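You operate a simulated robot arm through the tools that you are given. There is no shell and no other tool. Be economical: measure what you need, move in short steps, check, and stop when the job is done.

You run a simulated two-armed robot. Do the job below in one go: nothing can be reset, and whatever is moved stays where it is left.

## Task
Take the purple can and put it on the top of the work deck. Push the first aid door that stands open shut. Set the green damper to 3. Open the slip flap. The order is free. Set down upright: purple can. The green damper goes to its stop.

Only the result counts: the job must be done as asked and must still hold three seconds after the hand-in. Knocking over, shifting, dropping, spilling or breaking anything else fails it.

## Robot
Two 7-joint arms with fingered hands on one trunk, on a base that drives. Base frame: it is fixed to the floor where the robot stands at the start and does not move with it; the origin is under the middle of the robot, x ahead of it, y to its left, z up; the surface under the hand at the start is at about z = 1000. Readings come in mm, degrees, newtons and seconds.
The left shoulder is at the start at [13, 173, 1327], the right one opposite. With the tool pointing down near the work surface each hand reaches from about 300 to 740 mm from the robot's upright axis, wherever it stands, measured 20 degrees to its own side. Places, roughly: first aid door [400, -700, 1400]; green damper [-5900, 1800, 1500]; slip flap [-3900, 200, 800]; top of the work deck [-3400, -2500, 700]. Payload 3.5 kg a hand.
Tool frame (each hand has its own): the origin (TCP) lies between the finger pads and is the grasp point; the fingertips stand 25 mm ahead of it; z points along the fingers, y is the line along which they close. Largest opening 88 mm; the body of the gripper starts 29 mm behind the TCP. The gripper is a hand of 3 fingers: y runs from the thumb to the fingers, the wrist lies at [-13, -97, -162] in the tool frame, and closing takes about 1.5 s.
Orientation is told as [roll, pitch, yaw] about the base's x, y, z axes, in that order, counted from this pose: with the fingers straight down and the wrist toward the robot, the tool's x, y and z point along [0, 1, 0], [1, 0, 0] and [0, 0, -1] of the base frame.

## Interface
- The arms move only by the tool servo_tool. It takes "left_series", "right_series" or both (then of equal length, played together; a hand with none holds still); each is a list of rows, each an object of numbers (a shift or turn left out is 0, a gripper value left out holds the last): "x", "y", "z": the shift along the tool's x, y, z in units of 500 mm (1.0 is 500 mm); "wx", "wy", "wz": the turn, a rotation vector about the tool's x, y, z in units of 180 degrees (1.0 is 180 degrees); "grip": the finger opening in mm, from 0 to 88. In form: [{"x": .., "y": .., "z": .., "wx": .., "wy": .., "wz": .., "grip": ..}, ...]. A call has 1 to 20 rows; each row is the pose to reach, as a shift and turn from the pose commanded when the call began, along the tool's axes at that moment. A call with a number of a shift or a turn outside -1 to 1 is refused whole. A row lasts 0.2 s, in which the tool goes at most 50 mm and 8.6 degrees; a call with a longer step from one row to the next is refused whole, and so is a gripper value outside its range. A pose out of reach is approached as far as the arm can. The call stops where the force on the tool passes 40 N (or 10 N more than at its start, if that is more) or the arm is blocked; 0.2 s more then pass. Each finger travels about 72 mm/s and halts on what it meets, pressing with about 28 N; the grip force reading is that of the motor and also rises with nothing between the fingers. The clock runs only during rows and for 0.2 s after the last one: add rows that repeat a pose to give the fingers time. It gives the time, the measured TCP pose, the force on the tool (base axes), the opening and the grip force at its end, in the units of the frame above (readings bear some noise), with the torque about the TCP (base axes, N m) and any sound that the robot's microphone picked up.
- Cameras (640 x 400 px; columns grow to the right, rows downward): "scene" is now at [69.9, -56.1, 1577.2]; the picture's right is [-0.61, -0.79, 0.01], its down [-0.30, 0.23, -0.93] and it looks along [0.73, -0.57, -0.38] (base axes); focal length 214 px, centre (320, 200). "left" rides on the left gripper at [-58, -85, -99] in its tool frame; the picture's right is [-0.67, -0.35, 0.66], its down [0.69, -0.63, 0.37] and it looks along [0.29, 0.69, 0.66] (tool axes); focal length 261 px, centre (320, 200). "right" rides on the right gripper at [58, -85, -99] in its tool frame; the picture's right is [-0.67, 0.35, -0.66], its down [-0.69, -0.63, 0.37] and it looks along [-0.29, 0.69, 0.66] (tool axes); focal length 261 px, centre (320, 200). There is no depth. A picture from a camera that has moved, and an enlarged one, comes with that camera's place and axes in the base frame and with its lens.
- grab_frame(camera): a new picture of that camera. It takes no simulated time.
- lift_body(by): slides the trunk up (or, below 0, down) by that many mm; the arms and the scene camera ride with it, the base frame stays. It gives what a move gives, with no picture.
- steer(legs): drives the robot by 1 to 6 legs, each [ahead, left, turn to the left] in mm, mm and degrees, along the robot's own axes; the way and the turn of a leg run together, so that a leg with both is an arc; at most 1500 mm and 180 degrees a leg. The arms and the cameras ride along, it lands a little off, and it stops where it bumps. It gives what a move gives.
- grasp_type(shape, hand): the hand has 3 fingers and takes this shape, open, in about a second: jaw (thumb against the fingers, like two jaws); tri (thumb and two fingers); tip (a fingertip pinch); poke (one finger out to press); point (the index stretched); flat (the hand flat); cup (the hand cupped); fist (a fist). The gripper value then closes the fingers along that shape, each until it touches; the sizes above hold for jaw. It gives what a move gives, with no picture.
- pan_tilt(pan, tilt): turns the head with the scene camera to pan (to the left, within 86 degrees either way) and tilt (down, from -29 to 69), counted from straight ahead of the robot. It gives what a move gives.
- inspect(camera, box): a new picture of the part [left, top, right, bottom] of that camera's present view, enlarged. It takes no simulated time.
- finish_job(): hands the job in; it is judged then, once.

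Work in short steps. Places have to be worked out from the pictures, the camera data and where the tool is seen: move nearer, look again, correct. Check each grasp and each placing, and mend what went wrong. You have 165 turns and 130 pictures in all, those below and enlarged ones among them. Open the grippers and draw the arms clear of the work before you hand the job in, unless the task says otherwise; then end with one line.

The tools are called after "Emit:" as name(argument=value, ...) on one line, values as JSON. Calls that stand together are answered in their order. servo_tool: Moves the arms, as the interface text tells. Its arguments: {"type":"object","properties":{"left_series":{"type":"array","items":{"type":"object","properties":{"x":{"type":"number"},"y":{"type":"number"},"z":{"type":"number"},"wx":{"type":"number"},"wy":{"type":"number"},"wz":{"type":"number"},"grip":{"type":"number"}}}},"right_series":{"type":"array","items":{"type":"object","properties":{"x":{"type":"number"},"y":{"type":"number"},"z":{"type":"number"},"wx":{"type":"number"},"wy":{"type":"number"},"wz":{"type":"number"},"grip":{"type":"number"}}}}},"required":[]} The other tools are called the same way: lift_body (by) slides the trunk up or down; grasp_type (shape, hand) gives the hand a shape; steer (legs) drives the base; pan_tilt (pan, tilt) turns the head that bears the scene camera; grab_frame (camera) takes a picture; inspect (camera, box) takes an enlarged picture of a part of a camera's view; finish_job () hands the job in.

At the start:

```text
t: 0.0
left_tcp_pos: [277.0, -42.7, 1542.4]
left_ee_rot: [-0.2, 0.0, 0.0]
left_ft_force: [0.6, -0.9, -0.3]
left_torque: [-0.01, -0.01, 0.01]
left_opening: 87.6
left_gripper_force: 0.0
left_shape: jaw
right_tcp_pos: [372.5, -417.7, 1502.4]
right_ee_rot: [-0.1, -0.1, -0.1]
right_ft_force: [0.0, 0.8, 0.7]
right_torque: [-0.01, 0.03, 0.03]
right_opening: 87.5
right_gripper_force: 0.0
right_shape: jaw
trunk travel left (down, up): [-400.0, 55.0]
robot x, y, heading: [0.6, 1.5, -0.1]
head pan, tilt: [-37.7, 21.8]
```

scene: 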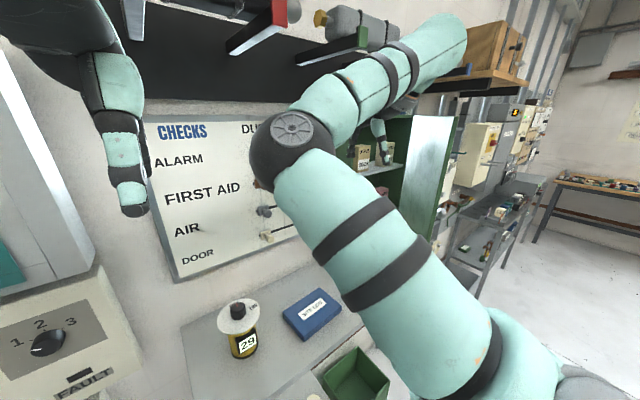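
right: 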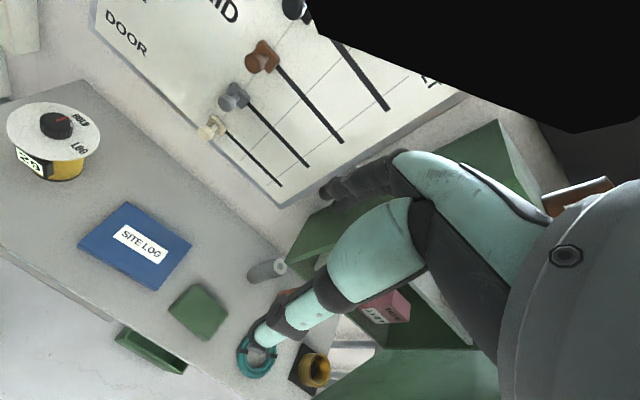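
left: 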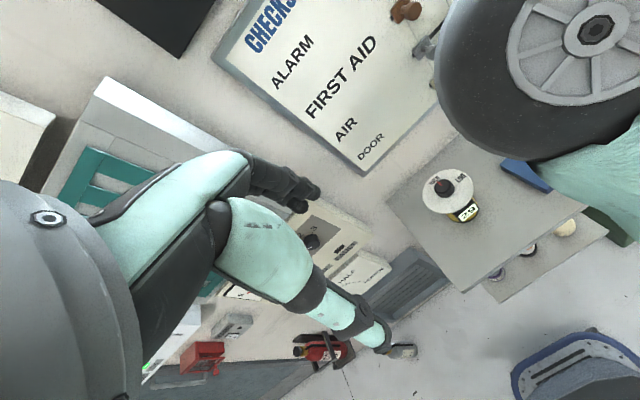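

The first aid cabinet seems to be the green one behind the right arm. I'll turn the head further right to see it.

Emit:
pan_tilt(pan=-65, tilt=15)

Emit:
grab_frame(camera="scene")

```text
t: 0.9
left_tcp_pos: [277.1, -41.1, 1541.5]
left_ee_rot: [0.0, -0.1, 0.0]
left_ft_force: [1.1, -0.2, 0.5]
left_torque: [0.01, 0.04, 0.01]
left_opening: 87.4
left_gripper_force: 0.1
left_shape: jaw
right_tcp_pos: [372.6, -418.8, 1502.2]
right_ee_rot: [-0.2, -0.2, 0.0]
right_ft_force: [0.0, -0.2, 1.0]
right_torque: [-0.01, 0.01, -0.01]
right_opening: 87.6
right_gripper_force: 0.1
right_shape: jaw
trunk travel left (down, up): [-400.0, 55.0]
robot x, y, heading: [-0.6, -3.6, 0.0]
head pan, tilt: [-65.0, 15.0]
```

```text
126 pictures are left
camera scene: at [36.1, -84.0, 1588.5], right [-0.91, -0.42, 0.01], down [-0.12, 0.23, -0.96], along [0.41, -0.88, -0.26], focal length 214 px, centre (320, 200)
```

scene: 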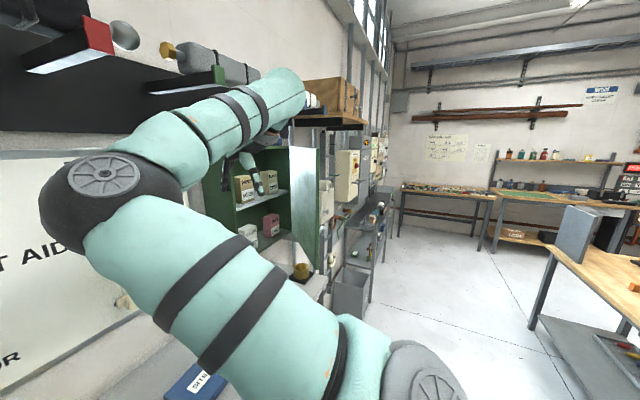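

The right arm hides much of the cabinet. I'll look to the sides before backing up.

Emit:
pan_tilt(pan=86, tilt=20)

Emit:
grab_frame(camera="scene")

Emit:
pan_tilt(pan=-86, tilt=20)

Emit:
grab_frame(camera="scene")

```text
t: 3.3
left_tcp_pos: [276.0, -41.3, 1541.8]
left_ee_rot: [-0.1, 0.0, 0.1]
left_ft_force: [0.7, 0.0, 0.6]
left_torque: [0.01, -0.02, 0.01]
left_opening: 87.7
left_gripper_force: 0.0
left_shape: jaw
right_tcp_pos: [372.4, -417.9, 1502.9]
right_ee_rot: [-0.1, -0.1, 0.0]
right_ft_force: [0.6, 0.7, -0.1]
right_torque: [-0.04, -0.01, 0.01]
right_opening: 87.8
right_gripper_force: 0.0
right_shape: jaw
trunk travel left (down, up): [-400.0, 55.0]
robot x, y, heading: [1.6, -1.1, -0.2]
head pan, tilt: [85.9, 20.0]
```

```text
125 pictures are left
camera scene: at [3.1, 93.5, 1580.6], right [1.0, -0.07, -0.01], down [-0.03, -0.34, -0.94], along [0.06, 0.94, -0.34], focal length 214 px, centre (320, 200)
```

scene: 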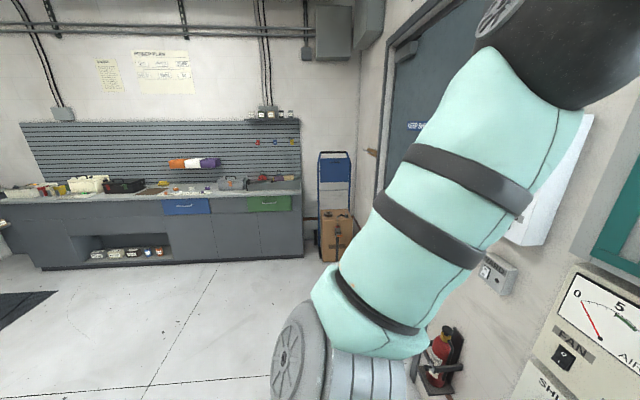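

```text
t: 5.9
left_tcp_pos: [277.0, -40.9, 1542.1]
left_ee_rot: [-0.1, -0.1, 0.0]
left_ft_force: [-0.9, -0.1, 0.8]
left_torque: [-0.04, 0.03, 0.0]
left_opening: 87.7
left_gripper_force: 0.0
left_shape: jaw
right_tcp_pos: [371.4, -419.0, 1501.8]
right_ee_rot: [0.0, -0.2, -0.1]
right_ft_force: [0.3, 0.2, -0.2]
right_torque: [0.0, 0.03, -0.01]
right_opening: 87.4
right_gripper_force: 0.1
right_shape: jaw
trunk travel left (down, up): [-400.0, 55.0]
robot x, y, heading: [-0.0, 0.4, -0.3]
head pan, tilt: [-85.9, 20.0]
```

```text
124 pictures are left
camera scene: at [3.1, -92.3, 1580.6], right [-1.0, -0.07, 0.01], down [-0.03, 0.34, -0.94], along [0.06, -0.94, -0.34], focal length 214 px, centre (320, 200)
```

scene: 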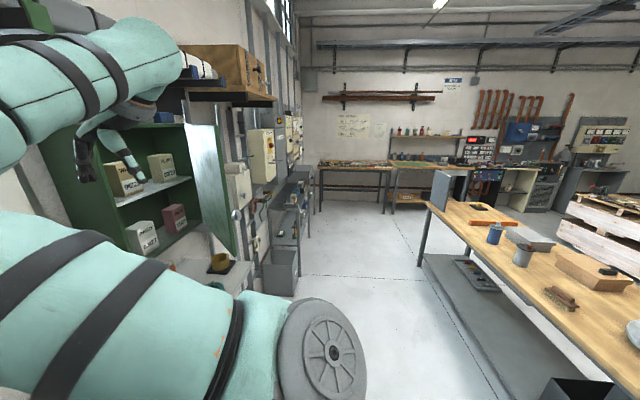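

The bench edge behind me is near x≈-870, so backing 300 mm is safe. I'll do that and look at the cabinet again.

Emit:
steer(legs=[[-350, 0, 0]])

Emit:
pan_tilt(pan=-50, tilt=15)

Emit:
grab_frame(camera="scene")

Emit:
grab_frame(camera="right")

```text
t: 8.2
left_tcp_pos: [-68.4, -40.5, 1541.1]
left_ee_rot: [0.0, 0.2, 0.8]
left_ft_force: [0.3, -0.2, -0.1]
left_torque: [-0.01, 0.02, 0.04]
left_opening: 87.8
left_gripper_force: 0.0
left_shape: jaw
right_tcp_pos: [30.7, -417.1, 1501.3]
right_ee_rot: [-0.1, 0.1, 0.6]
right_ft_force: [0.0, 0.4, 0.0]
right_torque: [-0.02, 0.0, -0.02]
right_opening: 87.7
right_gripper_force: 0.2
right_shape: jaw
trunk travel left (down, up): [-400.0, 55.0]
robot x, y, heading: [-349.2, -2.0, 0.7]
head pan, tilt: [-85.9, 20.0]
```

```text
t: 9.2
left_tcp_pos: [-72.3, -41.6, 1541.5]
left_ee_rot: [-0.2, 0.0, 0.7]
left_ft_force: [0.3, -0.2, -0.7]
left_torque: [0.04, -0.01, -0.01]
left_opening: 87.6
left_gripper_force: 0.1
left_shape: jaw
right_tcp_pos: [26.6, -416.6, 1502.9]
right_ee_rot: [-0.1, -0.1, 0.6]
right_ft_force: [0.4, -0.1, 0.2]
right_torque: [-0.02, 0.01, 0.03]
right_opening: 87.6
right_gripper_force: 0.1
right_shape: jaw
trunk travel left (down, up): [-400.0, 55.0]
robot x, y, heading: [-347.6, -1.8, 0.4]
head pan, tilt: [-50.0, 15.0]
```

```text
123 pictures are left
camera scene: at [-292.5, -72.2, 1588.3], right [-0.76, -0.65, 0.01], down [-0.18, 0.2, -0.96], along [0.63, -0.73, -0.26], focal length 214 px, centre (320, 200)
```

scene: 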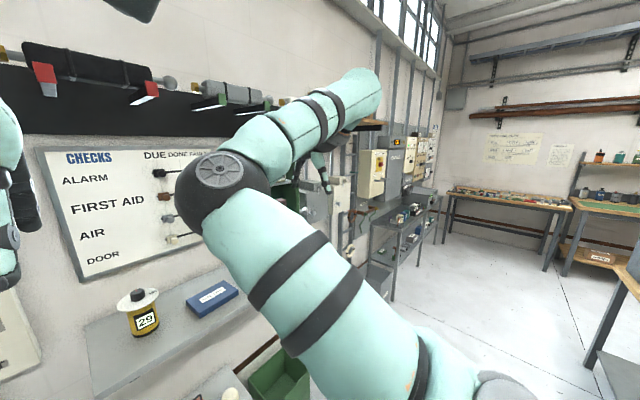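

```text
122 pictures are left
camera right: at [-58.6, -358.6, 1602.3], right [0.35, -0.67, 0.66], down [-0.62, -0.69, -0.37], along [0.7, -0.28, -0.66], focal length 261 px, centre (320, 200)
```

right: 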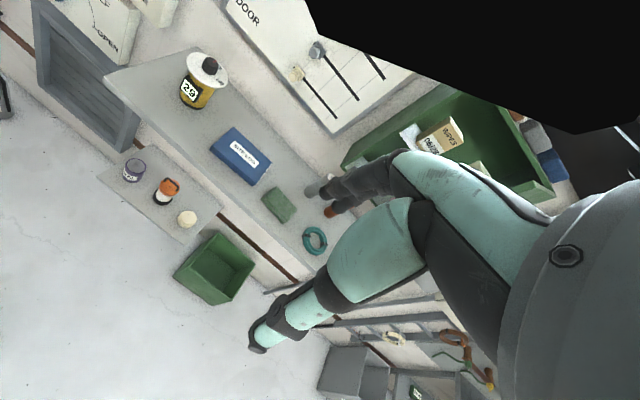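

There is a purple item on a low shelf under the bench near (485,-75,~450). First the door: strafe right so the cabinet is ahead.

Emit:
steer(legs=[[0, -450, 0]])

Emit:
pan_tilt(pan=-5, tilt=20)

Emit:
grab_frame(camera="scene")

```text
t: 11.9
left_tcp_pos: [-68.4, -497.8, 1542.0]
left_ee_rot: [-0.3, 0.0, 0.2]
left_ft_force: [-0.4, -1.0, 0.1]
left_torque: [-0.02, -0.01, -0.02]
left_opening: 87.7
left_gripper_force: 0.1
left_shape: jaw
right_tcp_pos: [27.6, -874.0, 1503.2]
right_ee_rot: [-0.2, -0.1, 0.1]
right_ft_force: [0.2, -0.8, -0.5]
right_torque: [0.02, 0.01, -0.03]
right_opening: 87.6
right_gripper_force: 0.1
right_shape: jaw
trunk travel left (down, up): [-400.0, 55.0]
robot x, y, heading: [-348.4, -460.5, 0.4]
head pan, tilt: [-50.0, 15.0]
```

```text
t: 13.0
left_tcp_pos: [-68.5, -499.5, 1541.9]
left_ee_rot: [-0.1, -0.1, 0.2]
left_ft_force: [-0.6, 0.9, -0.5]
left_torque: [0.0, -0.02, -0.01]
left_opening: 87.6
left_gripper_force: 0.0
left_shape: jaw
right_tcp_pos: [27.8, -876.6, 1502.8]
right_ee_rot: [-0.1, 0.0, 0.1]
right_ft_force: [-0.4, 0.8, 0.4]
right_torque: [0.0, -0.01, -0.02]
right_opening: 87.7
right_gripper_force: 0.1
right_shape: jaw
trunk travel left (down, up): [-400.0, 55.0]
robot x, y, heading: [-345.5, -461.1, 0.1]
head pan, tilt: [-5.0, 20.0]
```

```text
121 pictures are left
camera scene: at [-256.6, -466.5, 1579.9], right [-0.09, -1.0, 0.0], down [-0.35, 0.03, -0.94], along [0.93, -0.08, -0.35], focal length 214 px, centre (320, 200)
```

scene: 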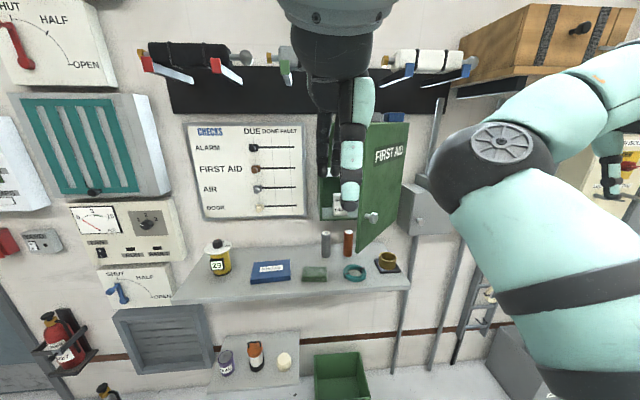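

Estimated door: hinge about (525,-878), free edge about (275,-618), z 1216–1573, roughly 45° open; it must be pushed +x/+y from its outer face. First I'll move the left hand to the left and lower and close the right hand.

Emit:
servo_tool(left_series=[{"x": 0.08}, {"x": 0.16}, {"x": 0.24}, {"x": 0.32}, {"x": 0.4}, {"x": 0.46}, {"x": 0.5}, {"x": 0.5}], right_series=[{"z": 0.04, "grip": 0}, {"z": 0.08}, {"z": 0.12}, {"z": 0.16}, {"z": 0.2}, {"z": 0.2}, {"z": 0.2}, {"z": 0.2}])

Emit:
steer(legs=[[0, -150, 0], [200, 0, 0]])

Emit:
grab_frame(camera="scene")

```text
t: 14.8
left_tcp_pos: [-70.6, -248.2, 1542.8]
left_ee_rot: [-0.1, 0.0, 0.2]
left_ft_force: [0.7, 0.4, -0.4]
left_torque: [0.01, 0.01, -0.03]
left_opening: 87.5
left_gripper_force: 0.1
left_shape: jaw
right_tcp_pos: [28.5, -877.8, 1401.7]
right_ee_rot: [-0.2, -0.1, 0.1]
right_ft_force: [0.8, 0.2, -0.2]
right_torque: [-0.05, 0.0, 0.0]
right_opening: 0.1
right_gripper_force: 28.4
right_shape: jaw
trunk travel left (down, up): [-400.0, 55.0]
robot x, y, heading: [-346.6, -452.7, 0.1]
head pan, tilt: [-5.0, 20.0]
```

```text
t: 17.4
left_tcp_pos: [128.7, -392.7, 1543.3]
left_ee_rot: [-0.1, -0.2, 0.0]
left_ft_force: [0.9, -0.5, 0.3]
left_torque: [0.01, -0.04, 0.01]
left_opening: 87.8
left_gripper_force: 0.0
left_shape: jaw
right_tcp_pos: [224.3, -1021.0, 1404.0]
right_ee_rot: [-0.1, -0.3, -0.1]
right_ft_force: [-1.2, 0.4, -0.2]
right_torque: [0.0, -0.05, -0.02]
right_opening: 0.2
right_gripper_force: 28.3
right_shape: jaw
trunk travel left (down, up): [-400.0, 55.0]
robot x, y, heading: [-142.5, -599.3, 0.3]
head pan, tilt: [-5.0, 20.0]
```

```text
120 pictures are left
camera scene: at [-59.0, -610.1, 1580.3], right [-0.09, -1.0, 0.0], down [-0.35, 0.03, -0.94], along [0.93, -0.08, -0.35], focal length 214 px, centre (320, 200)
```

scene: 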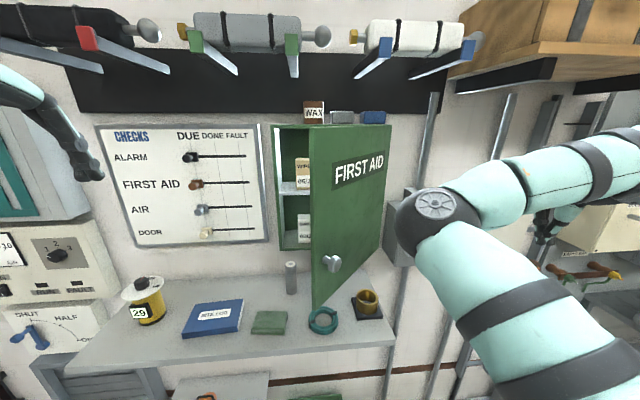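

Triangulated: free edge (290,-623), hinge (497,-863), closed plane x≈500. I'll bring the closed right hand to just off the outer face.

Emit:
servo_tool(right_series=[{"x": 0.09, "y": 0.01}, {"x": 0.18, "y": 0.02}, {"x": 0.27, "y": 0.03}, {"x": 0.36, "y": 0.04}, {"x": 0.45, "y": 0.05}, {"x": 0.54, "y": 0.06}, {"x": 0.59, "y": 0.07}, {"x": 0.59, "y": 0.07}])

Emit:
grab_frame(camera="scene")

```text
t: 18.4
left_tcp_pos: [135.9, -394.7, 1541.9]
left_ee_rot: [-0.1, 0.0, 0.0]
left_ft_force: [0.0, -0.2, 0.3]
left_torque: [-0.01, -0.01, 0.01]
left_opening: 87.5
left_gripper_force: 0.1
left_shape: jaw
right_tcp_pos: [234.9, -931.1, 1415.0]
right_ee_rot: [4.4, -2.3, -10.7]
right_ft_force: [0.1, 1.0, -0.4]
right_torque: [0.05, -0.03, -0.02]
right_opening: 0.0
right_gripper_force: 27.7
right_shape: jaw
right hand out of reach, approached as far as the arm can: row 4
trunk travel left (down, up): [-400.0, 55.0]
robot x, y, heading: [-144.4, -602.4, -0.0]
head pan, tilt: [-5.0, 20.0]
stopped in row 4 (right hand): the arm was blocked; the commanded pose is now the measured one
```

```text
119 pictures are left
camera scene: at [-51.9, -612.2, 1579.7], right [-0.09, -1.0, 0.0], down [-0.35, 0.03, -0.94], along [0.93, -0.08, -0.35], focal length 214 px, centre (320, 200)
```

scene: 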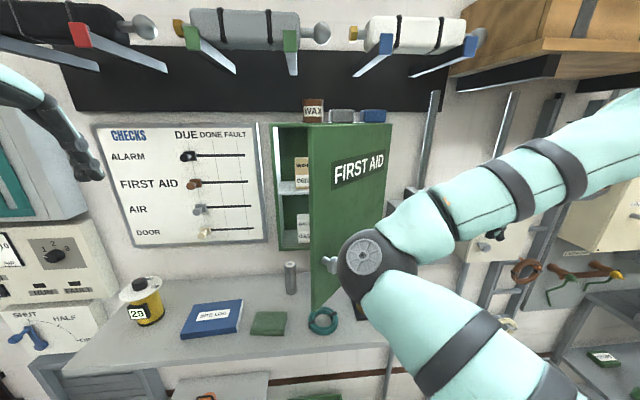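

The elbow folds too tightly at this closeness. I'll back up 200 mm and put the hand ahead with the arm more extended.

Emit:
steer(legs=[[-200, 0, 0]])

Emit:
servo_tool(right_series=[{"x": 0.0, "y": 0.07}, {"x": 0.07, "y": 0.11, "wz": -0.02}, {"x": 0.15, "y": 0.15, "wz": -0.04, "wy": -0.01}, {"x": 0.23, "y": 0.152, "wz": -0.059, "wy": -0.024, "wx": 0.013}, {"x": 0.31, "y": 0.152, "wz": -0.059, "wy": -0.024, "wx": 0.013}, {"x": 0.4, "y": 0.152, "wz": -0.059, "wy": -0.024, "wx": 0.013}, {"x": 0.48, "y": 0.152, "wz": -0.059, "wy": -0.024, "wx": 0.013}, {"x": 0.5, "y": 0.152, "wz": -0.059, "wy": -0.024, "wx": 0.013}, {"x": 0.5, "y": 0.152, "wz": -0.059, "wy": -0.024, "wx": 0.013}])

Emit:
grab_frame(camera="scene")

```text
t: 20.0
left_tcp_pos: [-63.6, -392.6, 1541.0]
left_ee_rot: [-0.1, 0.3, 0.3]
left_ft_force: [-0.1, -0.1, -0.7]
left_torque: [0.0, 0.01, -0.01]
left_opening: 87.5
left_gripper_force: 0.0
left_shape: jaw
right_tcp_pos: [35.4, -928.3, 1414.1]
right_ee_rot: [4.3, -2.4, -10.5]
right_ft_force: [0.6, 0.6, 1.4]
right_torque: [0.0, 0.02, 0.0]
right_opening: 0.0
right_gripper_force: 28.7
right_shape: jaw
trunk travel left (down, up): [-400.0, 55.0]
robot x, y, heading: [-348.7, -605.9, -0.1]
head pan, tilt: [-5.0, 20.0]
```

```text
t: 22.2
left_tcp_pos: [-70.2, -391.8, 1542.7]
left_ee_rot: [-0.1, -0.1, 0.2]
left_ft_force: [0.7, 0.1, 0.0]
left_torque: [0.0, 0.01, 0.04]
left_opening: 87.8
left_gripper_force: 0.1
left_shape: jaw
right_tcp_pos: [162.4, -754.4, 1452.4]
right_ee_rot: [1.0, -2.2, -6.7]
right_ft_force: [0.6, 0.4, -1.0]
right_torque: [0.01, 0.02, 0.04]
right_opening: 0.1
right_gripper_force: 28.1
right_shape: jaw
trunk travel left (down, up): [-400.0, 55.0]
robot x, y, heading: [-347.7, -603.7, 0.1]
head pan, tilt: [-5.0, 20.0]
stopped in row 9 (right hand): the arm was blocked; the commanded pose is now the measured one
```

```text
118 pictures are left
camera scene: at [-256.4, -610.5, 1579.9], right [-0.08, -1.0, 0.0], down [-0.35, 0.03, -0.94], along [0.93, -0.08, -0.35], focal length 214 px, centre (320, 200)
```

scene: 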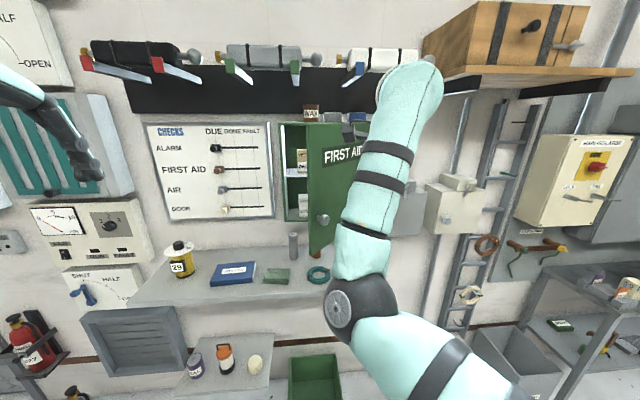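

The hand is at (162,-754,1452), facing the door. I'll strafe left 100 mm, then drive forward so the hand pushes the door, checking midway.

Emit:
steer(legs=[[0, 100, 0], [180, 20, 0]])

Emit:
grab_frame(camera="scene")

```text
t: 24.4
left_tcp_pos: [105.6, -275.1, 1543.2]
left_ee_rot: [-0.1, -0.2, 0.3]
left_ft_force: [-0.3, -0.4, -0.2]
left_torque: [0.01, -0.03, 0.01]
left_opening: 87.7
left_gripper_force: 0.1
left_shape: jaw
right_tcp_pos: [340.8, -635.3, 1456.4]
right_ee_rot: [1.1, -2.7, -6.7]
right_ft_force: [-0.1, -0.4, 0.7]
right_torque: [0.01, -0.01, 0.03]
right_opening: 0.0
right_gripper_force: 27.9
right_shape: jaw
trunk travel left (down, up): [-400.0, 55.0]
robot x, y, heading: [-164.4, -486.2, 0.3]
head pan, tilt: [-5.0, 20.0]
```

```text
117 pictures are left
camera scene: at [-79.3, -493.3, 1580.2], right [-0.08, -1.0, 0.0], down [-0.35, 0.03, -0.94], along [0.93, -0.08, -0.35], focal length 214 px, centre (320, 200)
```

scene: 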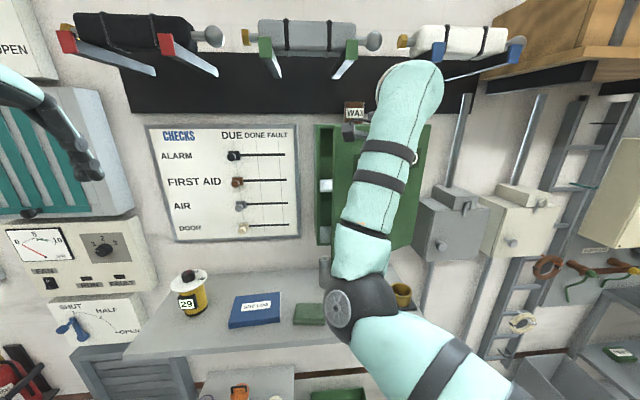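

The door is swinging shut. Continue forward 100 mm more and check.

Emit:
steer(legs=[[90, 10, 0]])

Emit:
grab_frame(camera="scene")

```text
t: 25.6
left_tcp_pos: [194.0, -263.8, 1544.9]
left_ee_rot: [-0.1, -0.4, 0.4]
left_ft_force: [0.0, -1.1, 0.4]
left_torque: [0.02, -0.05, -0.01]
left_opening: 87.8
left_gripper_force: 0.0
left_shape: jaw
right_tcp_pos: [428.3, -625.0, 1458.6]
right_ee_rot: [1.2, -2.8, -6.7]
right_ft_force: [0.9, 0.2, 0.9]
right_torque: [0.01, -0.01, -0.03]
right_opening: 0.2
right_gripper_force: 27.7
right_shape: jaw
trunk travel left (down, up): [-400.0, 55.0]
robot x, y, heading: [-72.4, -476.9, 0.1]
head pan, tilt: [-5.0, 20.0]
```

```text
116 pictures are left
camera scene: at [7.5, -482.5, 1580.5], right [-0.08, -1.0, 0.0], down [-0.34, 0.03, -0.94], along [0.94, -0.08, -0.34], focal length 214 px, centre (320, 200)
```

scene: 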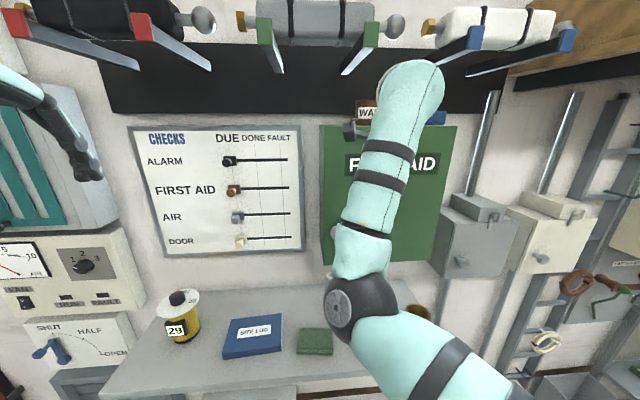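

Door looks almost shut. I'll push gently with the arm until a firm contact is felt.

Emit:
servo_tool(right_series=[{"y": 0.02}, {"y": 0.04}, {"y": 0.06}, {"y": 0.08}, {"y": 0.1}, {"y": 0.12}, {"y": 0.14}])

Emit:
grab_frame(camera="right")

```text
t: 27.1
left_tcp_pos: [185.7, -263.4, 1545.4]
left_ee_rot: [-0.2, -0.7, 0.3]
left_ft_force: [0.0, 0.1, -0.2]
left_torque: [0.0, 0.01, -0.01]
left_opening: 87.5
left_gripper_force: 0.0
left_shape: jaw
right_tcp_pos: [485.1, -630.7, 1463.4]
right_ee_rot: [1.3, -3.0, -6.6]
right_ft_force: [-50.6, 1.9, -7.1]
right_torque: [0.0, -2.36, -0.57]
right_opening: 0.0
right_gripper_force: 27.7
right_shape: jaw
trunk travel left (down, up): [-400.0, 55.0]
robot x, y, heading: [-73.6, -477.2, 0.4]
head pan, tilt: [-5.0, 20.0]
stopped in row 7 (right hand): the force on the tool passed its limit at 55 N (the readings are from after the stop); the commanded pose is now the measured one
```

```text
115 pictures are left
camera right: at [403.5, -564.7, 1561.2], right [0.23, -0.72, 0.66], down [-0.68, -0.6, -0.41], along [0.69, -0.35, -0.63], focal length 261 px, centre (320, 200)
```

right: 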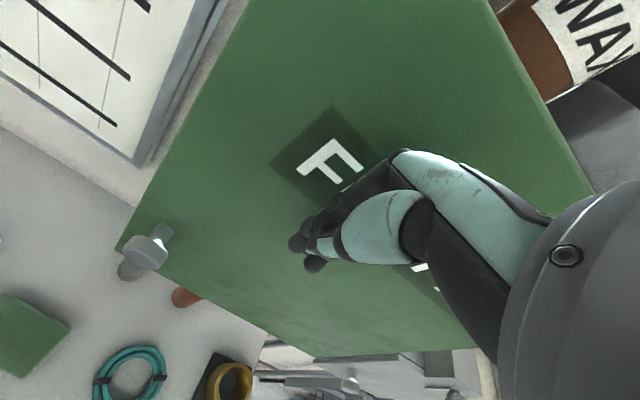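

Firm contact (50 N): door shut. Retreat and verify, looking left/down toward the purple can as well.

Emit:
servo_tool(right_series=[{"y": -0.05}, {"y": -0.1}])

Emit:
steer(legs=[[-350, 0, 0]])

Emit:
pan_tilt(pan=0, tilt=30)

Emit:
grab_frame(camera="scene")

```text
t: 27.7
left_tcp_pos: [196.9, -261.5, 1543.6]
left_ee_rot: [-0.2, -0.3, 0.5]
left_ft_force: [-1.4, 0.7, -0.3]
left_torque: [-0.01, 0.01, 0.01]
left_opening: 87.7
left_gripper_force: 0.0
left_shape: jaw
right_tcp_pos: [447.8, -624.8, 1457.2]
right_ee_rot: [1.0, -2.5, -6.5]
right_ft_force: [-0.6, -0.2, -0.1]
right_torque: [-0.01, 0.01, 0.02]
right_opening: 0.3
right_gripper_force: 27.7
right_shape: jaw
trunk travel left (down, up): [-400.0, 55.0]
robot x, y, heading: [-73.5, -472.9, 0.2]
head pan, tilt: [-5.0, 20.0]
```

```text
t: 30.0
left_tcp_pos: [-137.9, -266.0, 1541.3]
left_ee_rot: [-0.1, 0.1, 0.4]
left_ft_force: [-0.7, 0.8, 0.7]
left_torque: [0.03, -0.02, 0.01]
left_opening: 87.7
left_gripper_force: 0.2
left_shape: jaw
right_tcp_pos: [111.2, -628.3, 1452.1]
right_ee_rot: [1.1, -2.1, -6.8]
right_ft_force: [0.2, -0.1, -0.4]
right_torque: [-0.03, 0.01, 0.03]
right_opening: 0.1
right_gripper_force: 28.1
right_shape: jaw
trunk travel left (down, up): [-400.0, 55.0]
robot x, y, heading: [-418.3, -478.4, 0.3]
head pan, tilt: [-5.0, 20.0]
```

```text
t: 30.7
left_tcp_pos: [-141.4, -265.7, 1542.3]
left_ee_rot: [0.0, 0.0, 0.3]
left_ft_force: [-0.3, -0.4, -0.1]
left_torque: [0.01, -0.03, 0.0]
left_opening: 87.4
left_gripper_force: 0.1
left_shape: jaw
right_tcp_pos: [108.0, -628.6, 1454.3]
right_ee_rot: [1.2, -2.3, -6.7]
right_ft_force: [0.4, 0.3, 0.9]
right_torque: [-0.02, -0.01, 0.0]
right_opening: 0.1
right_gripper_force: 28.0
right_shape: jaw
trunk travel left (down, up): [-400.0, 55.0]
robot x, y, heading: [-416.1, -475.5, 0.4]
head pan, tilt: [0.0, 30.0]
```

```text
114 pictures are left
camera scene: at [-329.9, -475.6, 1563.8], right [0.0, -1.0, 0.0], down [-0.51, 0.0, -0.86], along [0.86, 0.0, -0.51], focal length 214 px, centre (320, 200)
```

scene: 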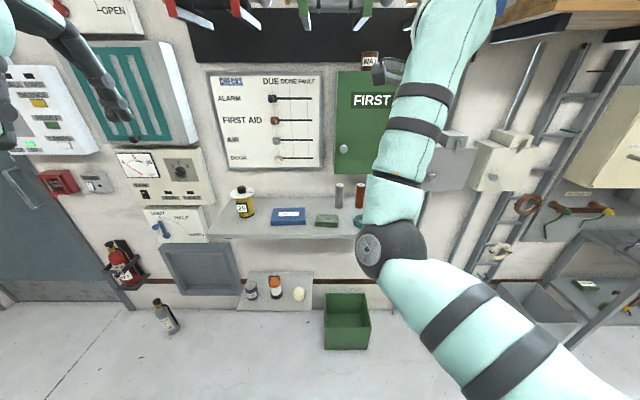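

Door stays shut. Now I'll zoom on the low shelf item and the right shelving.

Emit:
inspect(camera="scene", box=[210, 250, 340, 332])

Emit:
pan_tilt(pan=-60, tilt=25)

Emit:
grab_frame(camera="scene")

```text
4.88 times, centred on (275, 291) of scene
camera zoom: at [-329.9, -475.6, 1563.8], right [0.0, -1.0, 0.0], down [-0.51, 0.0, -0.86], along [0.86, 0.0, -0.51], focal length 1046 px, centre (540, -244)
```

zoom: 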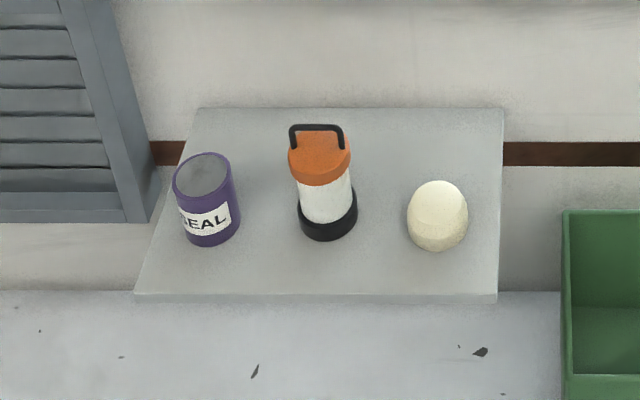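

```text
t: 32.0
left_tcp_pos: [-141.9, -264.2, 1542.8]
left_ee_rot: [-0.1, -0.1, 0.4]
left_ft_force: [0.1, 0.5, 0.3]
left_torque: [0.01, -0.02, 0.01]
left_opening: 87.7
left_gripper_force: 0.0
left_shape: jaw
right_tcp_pos: [106.9, -628.3, 1454.8]
right_ee_rot: [1.1, -2.4, -6.7]
right_ft_force: [0.0, -1.1, -0.3]
right_torque: [0.02, -0.05, -0.01]
right_opening: 0.0
right_gripper_force: 28.1
right_shape: jaw
trunk travel left (down, up): [-400.0, 55.0]
robot x, y, heading: [-420.0, -474.7, 0.5]
head pan, tilt: [-60.0, 25.0]
```

```text
112 pictures are left
camera scene: at [-374.4, -555.5, 1572.2], right [-0.86, -0.5, 0.01], down [-0.22, 0.36, -0.9], along [0.45, -0.78, -0.43], focal length 214 px, centre (320, 200)
```

scene: 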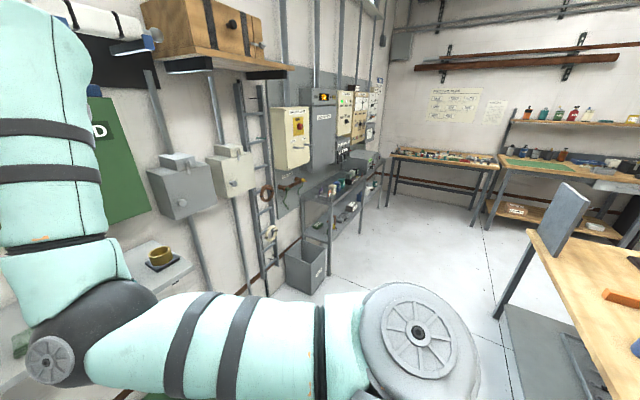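

I'll zoom in on the rack to make sure there isn't another purple can.

Emit:
inspect(camera="scene", box=[290, 140, 400, 250])

Emit:
inspect(camera="scene", box=[480, 90, 640, 340])

```text
3.64 times, centred on (345, 195) of scene
camera zoom: at [-374.4, -555.5, 1572.2], right [-0.86, -0.5, 0.01], down [-0.22, 0.36, -0.9], along [0.45, -0.78, -0.43], focal length 780 px, centre (229, 218)
```

zoom: 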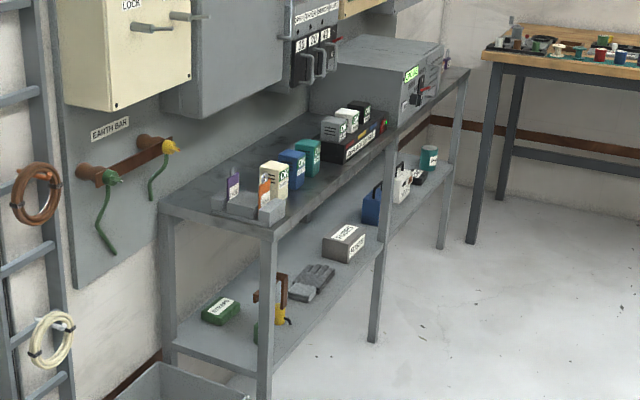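

```text
1.60 times, centred on (560, 215) of scene
camera zoom: at [-374.4, -555.5, 1572.2], right [-0.86, -0.5, 0.01], down [-0.22, 0.36, -0.9], along [0.45, -0.78, -0.43], focal length 343 px, centre (-64, 176)
```

zoom: 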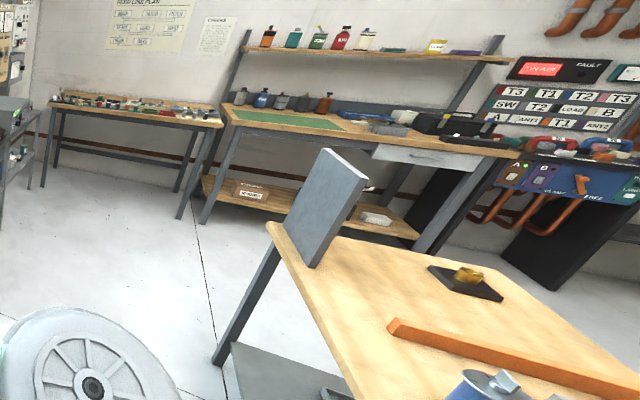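

The rack has only a purple bottle, so the purple can is the "SEAL" one at about (497,-66), z≈375–485, under the bench end. I'll tuck the right arm in, lower the trunk, and bring the left hand forward and low.

Emit:
servo_tool(right_series=[{"x": -0.07, "y": -0.04}, {"x": -0.14, "y": -0.08}, {"x": -0.21, "y": -0.12}, {"x": -0.28, "y": -0.16}, {"x": -0.35, "y": -0.2}, {"x": -0.42, "y": -0.24}, {"x": -0.49, "y": -0.28}, {"x": -0.56, "y": -0.32}, {"x": -0.58, "y": -0.32}])

Emit:
lift_body(by=-400)

Emit:
servo_tool(left_series=[{"z": 0.06, "y": 0.06}, {"z": 0.14, "y": 0.1}, {"z": 0.22, "y": 0.14}, {"z": 0.3, "y": 0.18}, {"z": 0.38, "y": 0.22}, {"z": 0.46, "y": 0.26}, {"z": 0.54, "y": 0.3}, {"z": 0.62, "y": 0.34}, {"z": 0.7, "y": 0.38}, {"z": 0.78, "y": 0.4}, {"z": 0.86, "y": 0.4}, {"z": 0.94, "y": 0.4}, {"z": 1.0, "y": 0.4}, {"z": 1.0, "y": 0.4}])

Emit:
pan_tilt(pan=20, tilt=35)

Emit:
grab_frame(camera="scene")

Emit:
grab_frame(camera="left")

```text
t: 34.0
left_tcp_pos: [-141.4, -266.7, 1542.9]
left_ee_rot: [-0.1, 0.0, 0.3]
left_ft_force: [-0.2, 0.0, -0.3]
left_torque: [0.03, 0.01, 0.0]
left_opening: 87.5
left_gripper_force: 0.2
left_shape: jaw
right_tcp_pos: [-84.1, -898.2, 1441.8]
right_ee_rot: [1.1, -2.3, -6.7]
right_ft_force: [0.2, 0.0, 0.1]
right_torque: [-0.01, -0.01, 0.0]
right_opening: 0.2
right_gripper_force: 27.9
right_shape: jaw
trunk travel left (down, up): [-400.0, 55.0]
robot x, y, heading: [-419.5, -478.6, -0.1]
head pan, tilt: [-60.0, 25.0]
```

```text
t: 37.8
left_tcp_pos: [-13.5, -264.9, 1040.8]
left_ee_rot: [-0.2, 15.7, 0.2]
left_ft_force: [0.7, -0.7, 0.7]
left_torque: [0.01, -0.02, -0.01]
left_opening: 87.8
left_gripper_force: 0.1
left_shape: jaw
right_tcp_pos: [-85.3, -898.2, 1043.4]
right_ee_rot: [1.1, -2.4, -6.8]
right_ft_force: [0.4, 0.3, 0.1]
right_torque: [-0.01, -0.02, 0.01]
right_opening: 0.0
right_gripper_force: 27.6
right_shape: jaw
trunk travel left (down, up): [0.0, 455.0]
robot x, y, heading: [-415.6, -477.5, 0.0]
head pan, tilt: [-60.0, 25.0]
```

```text
t: 40.8
left_tcp_pos: [57.9, -255.8, 514.6]
left_ee_rot: [-0.1, 15.8, 0.3]
left_ft_force: [-0.8, -0.6, -0.5]
left_torque: [0.01, 0.01, -0.01]
left_opening: 87.9
left_gripper_force: 0.0
left_shape: jaw
left hand out of reach, approached as far as the arm can: row 13, 14
right_tcp_pos: [-85.3, -898.9, 1043.0]
right_ee_rot: [1.1, -2.1, -6.7]
right_ft_force: [-1.3, -0.2, 0.6]
right_torque: [0.0, 0.01, -0.05]
right_opening: 0.0
right_gripper_force: 28.2
right_shape: jaw
trunk travel left (down, up): [0.0, 455.0]
robot x, y, heading: [-411.6, -475.2, 0.1]
head pan, tilt: [-60.0, 25.0]
```

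```text
t: 42.4
left_tcp_pos: [57.6, -254.8, 513.4]
left_ee_rot: [-0.2, 15.8, 0.4]
left_ft_force: [-0.2, 0.1, -0.2]
left_torque: [-0.02, 0.04, 0.03]
left_opening: 87.7
left_gripper_force: 0.1
left_shape: jaw
right_tcp_pos: [-84.2, -896.2, 1043.2]
right_ee_rot: [1.1, -2.4, -6.7]
right_ft_force: [0.5, 0.6, -0.2]
right_torque: [0.02, 0.01, -0.02]
right_opening: 0.1
right_gripper_force: 28.3
right_shape: jaw
trunk travel left (down, up): [0.0, 455.0]
robot x, y, heading: [-421.6, -478.1, 0.4]
head pan, tilt: [20.0, 35.0]
```

```text
109 pictures are left
camera scene: at [-85.3, -444.6, 1029.7], right [0.3, -0.94, -0.18], down [-0.88, -0.2, -0.43], along [0.37, 0.28, -0.89], focal length 214 px, centre (320, 200)
```

scene: 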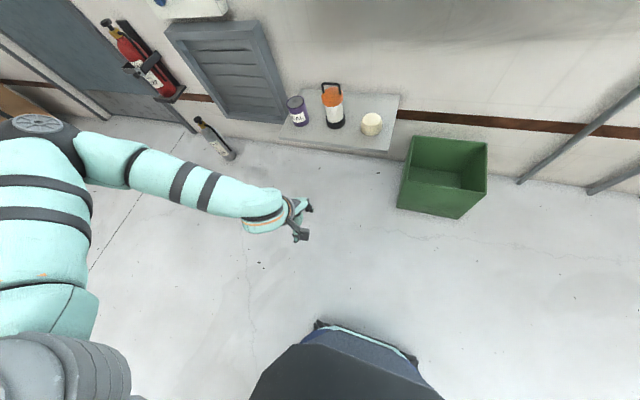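

```text
108 pictures are left
camera left: at [3.4, -313.3, 634.6], right [-0.51, -0.67, -0.53], down [-0.71, 0.68, -0.18], along [0.49, 0.29, -0.83], focal length 261 px, centre (320, 200)
```

left: 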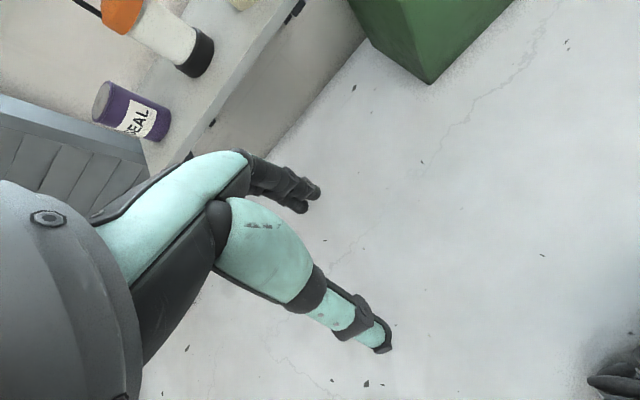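

The trunk leans forward as it lowers, with the head near x=-85, so I must not drive too far under the bench edge (x≈335). Can is about (482,-72), top ≈ 500. I'll straighten and raise the left hand, then drive +220/+256.

Emit:
servo_tool(left_series=[{"y": -0.01, "z": -0.04, "wx": -0.03}, {"y": -0.02, "z": -0.08, "wx": -0.06}, {"y": -0.033, "z": -0.115, "wx": -0.088}, {"y": -0.033, "z": -0.115, "wx": -0.088}])

Emit:
steer(legs=[[220, 256, 0]])

Emit:
grab_frame(camera="scene")

Emit:
grab_frame(camera="left")

```text
t: 43.4
left_tcp_pos: [57.4, -177.7, 608.7]
left_ee_rot: [-0.6, 1.2, 0.2]
left_ft_force: [-0.2, 0.2, 0.5]
left_torque: [-0.01, 0.03, 0.01]
left_opening: 87.6
left_gripper_force: 0.0
left_shape: jaw
left hand out of reach, approached as far as the arm can: row 1, 2, 3, 4
right_tcp_pos: [-87.6, -898.3, 1043.9]
right_ee_rot: [1.1, -2.4, -6.8]
right_ft_force: [-0.2, -0.4, 0.9]
right_torque: [0.0, -0.02, -0.01]
right_opening: 0.0
right_gripper_force: 28.1
right_shape: jaw
trunk travel left (down, up): [0.0, 455.0]
robot x, y, heading: [-418.1, -474.8, 0.3]
head pan, tilt: [20.0, 35.0]
```

```text
t: 45.6
left_tcp_pos: [278.0, 93.5, 606.6]
left_ee_rot: [-0.6, 1.4, 0.8]
left_ft_force: [0.6, -0.1, -0.2]
left_torque: [-0.01, -0.01, 0.0]
left_opening: 87.9
left_gripper_force: 0.0
left_shape: jaw
right_tcp_pos: [142.2, -629.2, 1043.1]
right_ee_rot: [1.1, -2.3, -6.2]
right_ft_force: [-0.3, 0.3, -0.4]
right_torque: [-0.03, -0.04, 0.01]
right_opening: 0.0
right_gripper_force: 28.6
right_shape: jaw
trunk travel left (down, up): [0.0, 455.0]
robot x, y, heading: [-192.4, -209.5, 0.7]
head pan, tilt: [20.0, 35.0]
```

```text
107 pictures are left
camera scene: at [136.4, -175.3, 1029.5], right [0.31, -0.94, -0.17], down [-0.88, -0.21, -0.43], along [0.36, 0.28, -0.89], focal length 214 px, centre (320, 200)
```

scene: 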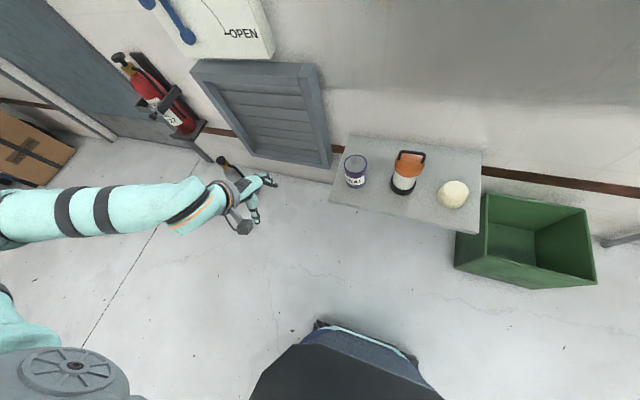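

```text
106 pictures are left
camera left: at [196.4, 33.9, 709.0], right [-0.35, -0.68, -0.64], down [-0.65, 0.67, -0.36], along [0.67, 0.29, -0.68], focal length 261 px, centre (320, 200)
```

left: 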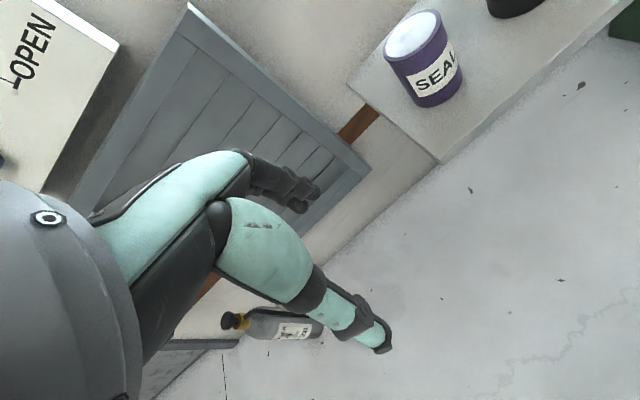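

Can top is at about (487,-78,503), height ≈100, diameter ≈67. Moving the open left hand to hover above it.

Emit:
servo_tool(left_series=[{"x": -0.05, "y": 0.06, "z": 0.0}, {"x": -0.1, "y": 0.12, "z": 0.02}, {"x": -0.15, "y": 0.18, "z": 0.04}, {"x": -0.2, "y": 0.24, "z": 0.06}, {"x": -0.25, "y": 0.3, "z": 0.07}, {"x": -0.3, "y": 0.36, "z": 0.07}, {"x": -0.344, "y": 0.418, "z": 0.07}, {"x": -0.344, "y": 0.418, "z": 0.07}])

Emit:
grab_frame(camera="left")

Emit:
grab_frame(camera="scene")

```text
t: 47.4
left_tcp_pos: [492.1, -75.4, 564.9]
left_ee_rot: [-0.4, 1.4, 0.9]
left_ft_force: [-0.1, 0.2, 0.2]
left_torque: [0.0, 0.0, 0.01]
left_opening: 88.1
left_gripper_force: 0.1
left_shape: jaw
left hand out of reach, approached as far as the arm can: row 2
right_tcp_pos: [139.7, -628.3, 1042.5]
right_ee_rot: [1.2, -2.3, -6.2]
right_ft_force: [-0.2, -0.5, -0.3]
right_torque: [0.05, 0.0, 0.0]
right_opening: 0.4
right_gripper_force: 28.1
right_shape: jaw
trunk travel left (down, up): [0.0, 455.0]
robot x, y, heading: [-195.9, -211.8, 0.8]
head pan, tilt: [20.0, 35.0]
```

```text
105 pictures are left
camera left: at [410.6, -134.3, 668.2], right [-0.35, -0.68, -0.64], down [-0.65, 0.67, -0.36], along [0.67, 0.29, -0.68], focal length 261 px, centre (320, 200)
```

left: 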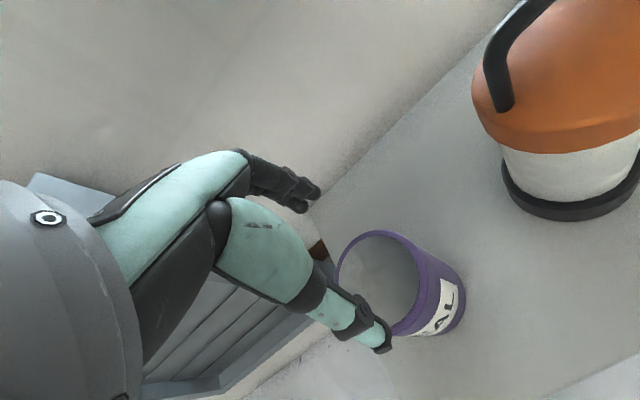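

```text
104 pictures are left
camera scene: at [135.8, -175.7, 1029.8], right [0.31, -0.94, -0.18], down [-0.88, -0.21, -0.43], along [0.36, 0.29, -0.89], focal length 214 px, centre (320, 200)
```

scene: 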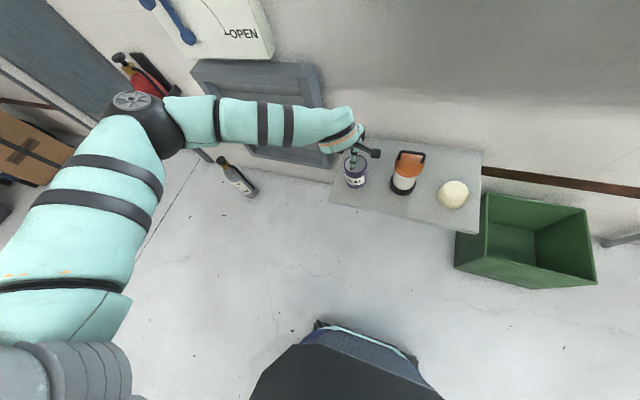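

Hand is nearly centred; the can top appears at about (480,-73). Shift 9 mm back and lower to just above the rim, then look.

Emit:
servo_tool(left_series=[{"y": -0.018, "z": 0.03}, {"y": -0.018, "z": 0.06}, {"y": -0.018, "z": 0.06}])

Emit:
inspect(camera="left", box=[220, 130, 540, 400])

Emit:
inspect(camera="scene", box=[300, 110, 440, 210])

```text
t: 48.2
left_tcp_pos: [479.0, -78.8, 536.6]
left_ee_rot: [-0.6, 1.5, 0.8]
left_ft_force: [0.6, -0.7, -0.2]
left_torque: [-0.01, 0.01, 0.01]
left_opening: 87.7
left_gripper_force: 0.0
left_shape: jaw
right_tcp_pos: [141.4, -630.1, 1042.4]
right_ee_rot: [1.1, -2.2, -6.2]
right_ft_force: [-0.4, 0.0, 0.0]
right_torque: [0.0, -0.02, 0.01]
right_opening: 0.0
right_gripper_force: 28.1
right_shape: jaw
trunk travel left (down, up): [0.0, 455.0]
robot x, y, heading: [-196.2, -211.8, 0.7]
head pan, tilt: [20.0, 35.0]
```

```text
1.48 times, centred on (380, 265) of left
camera zoom: at [397.5, -136.4, 640.0], right [-0.35, -0.68, -0.64], down [-0.65, 0.67, -0.36], along [0.67, 0.29, -0.68], focal length 386 px, centre (231, 104)
```

zoom: 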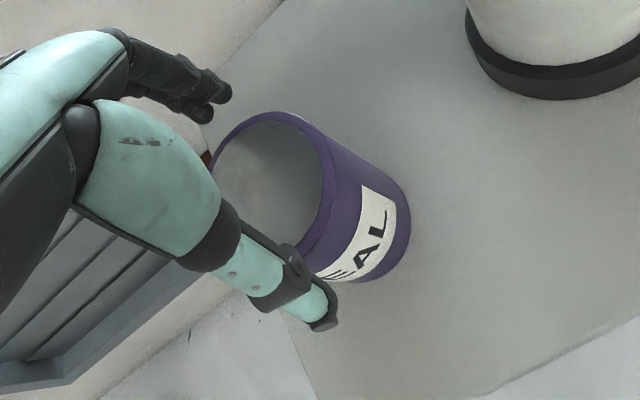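

```text
4.00 times, centred on (370, 160) of scene
camera zoom: at [136.0, -175.9, 1029.8], right [0.31, -0.94, -0.18], down [-0.88, -0.21, -0.43], along [0.36, 0.29, -0.89], focal length 858 px, centre (120, 360)
```

zoom: 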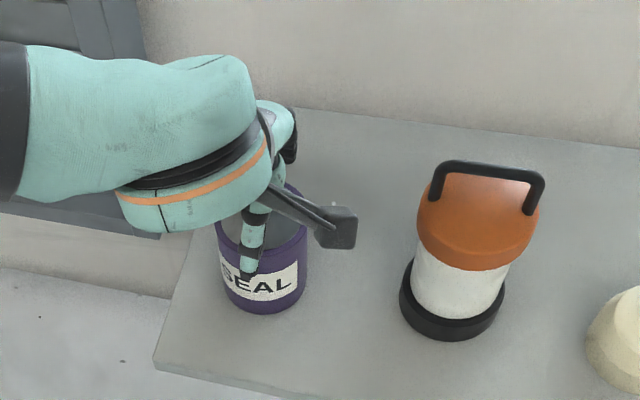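

The can centre is (480,-75), hand at (479,-79). Nudge +y 4 mm and descend over the can in small steps.

Emit:
servo_tool(left_series=[{"x": 0.008, "z": 0.03}, {"x": 0.008, "z": 0.055}, {"x": 0.008, "z": 0.08}, {"x": 0.008, "z": 0.1}, {"x": 0.008, "z": 0.1}])

Emit:
inspect(camera="left", box=[220, 130, 540, 400])

Emit:
inspect(camera="scene", box=[300, 110, 440, 210])

```text
t: 49.4
left_tcp_pos: [476.7, -73.2, 491.3]
left_ee_rot: [-0.6, 1.1, 0.9]
left_ft_force: [5.6, -0.8, 14.4]
left_torque: [-0.06, -0.19, 0.02]
left_opening: 87.9
left_gripper_force: 0.0
left_shape: jaw
right_tcp_pos: [139.9, -630.4, 1043.3]
right_ee_rot: [1.2, -2.3, -6.2]
right_ft_force: [-0.4, 0.7, 0.2]
right_torque: [0.02, -0.01, -0.01]
right_opening: 0.0
right_gripper_force: 28.1
right_shape: jaw
trunk travel left (down, up): [0.0, 455.0]
robot x, y, heading: [-197.1, -212.1, 0.9]
head pan, tilt: [20.0, 35.0]
```

```text
1.48 times, centred on (380, 265) of left
camera zoom: at [395.0, -132.3, 593.0], right [-0.35, -0.68, -0.64], down [-0.65, 0.67, -0.36], along [0.68, 0.29, -0.68], focal length 386 px, centre (231, 104)
```

zoom: 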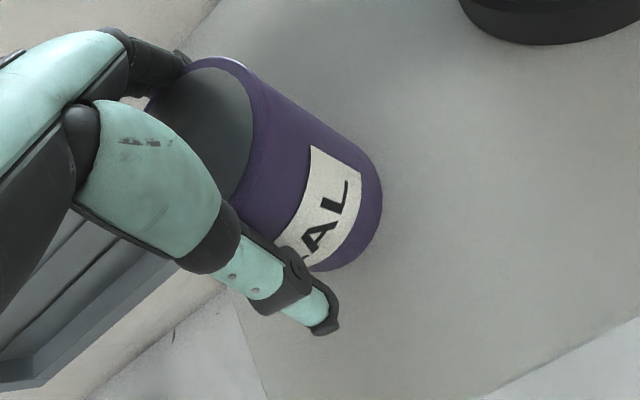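

```text
4.00 times, centred on (370, 160) of scene
camera zoom: at [134.5, -176.4, 1030.7], right [0.31, -0.94, -0.18], down [-0.88, -0.21, -0.43], along [0.36, 0.29, -0.89], focal length 858 px, centre (120, 360)
```

zoom: 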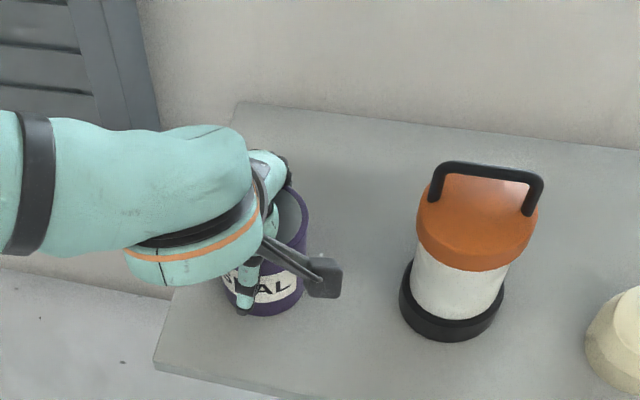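

Fingers straddle the can and the palm is lightly touching it. Ease up 4 mm and close the grip.

Emit:
servo_tool(left_series=[{"z": -0.012}, {"z": -0.012, "grip": 45}, {"z": -0.012, "grip": 45}, {"z": -0.012}, {"z": -0.012}, {"z": -0.012}, {"z": -0.012}, {"z": -0.012}])

Emit:
inspect(camera="left", box=[220, 130, 540, 400])

```text
t: 51.2
left_tcp_pos: [477.5, -73.4, 493.8]
left_ee_rot: [-0.6, 1.4, 0.9]
left_ft_force: [-0.2, 1.4, 0.9]
left_torque: [0.03, -0.04, 0.03]
left_opening: 61.5
left_gripper_force: 27.8
left_shape: jaw
right_tcp_pos: [140.2, -629.7, 1043.1]
right_ee_rot: [1.0, -2.2, -6.2]
right_ft_force: [-0.4, 0.0, -0.2]
right_torque: [0.0, 0.03, -0.02]
right_opening: 0.1
right_gripper_force: 28.0
right_shape: jaw
trunk travel left (down, up): [0.0, 455.0]
robot x, y, heading: [-195.8, -209.7, 0.9]
head pan, tilt: [20.0, 35.0]
```

```text
1.48 times, centred on (380, 265) of left
camera zoom: at [396.4, -131.6, 596.8], right [-0.35, -0.68, -0.64], down [-0.65, 0.67, -0.36], along [0.67, 0.29, -0.68], focal length 386 px, centre (231, 104)
```

zoom: 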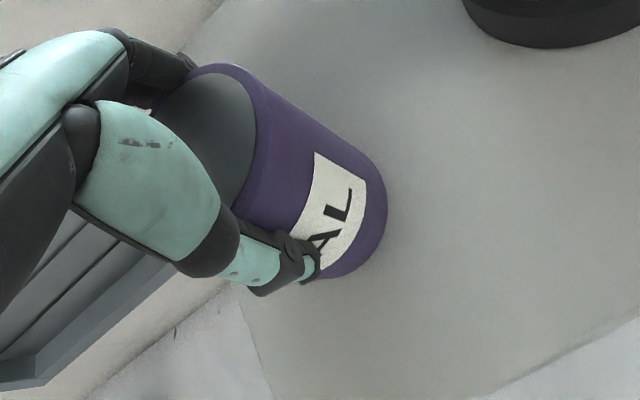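

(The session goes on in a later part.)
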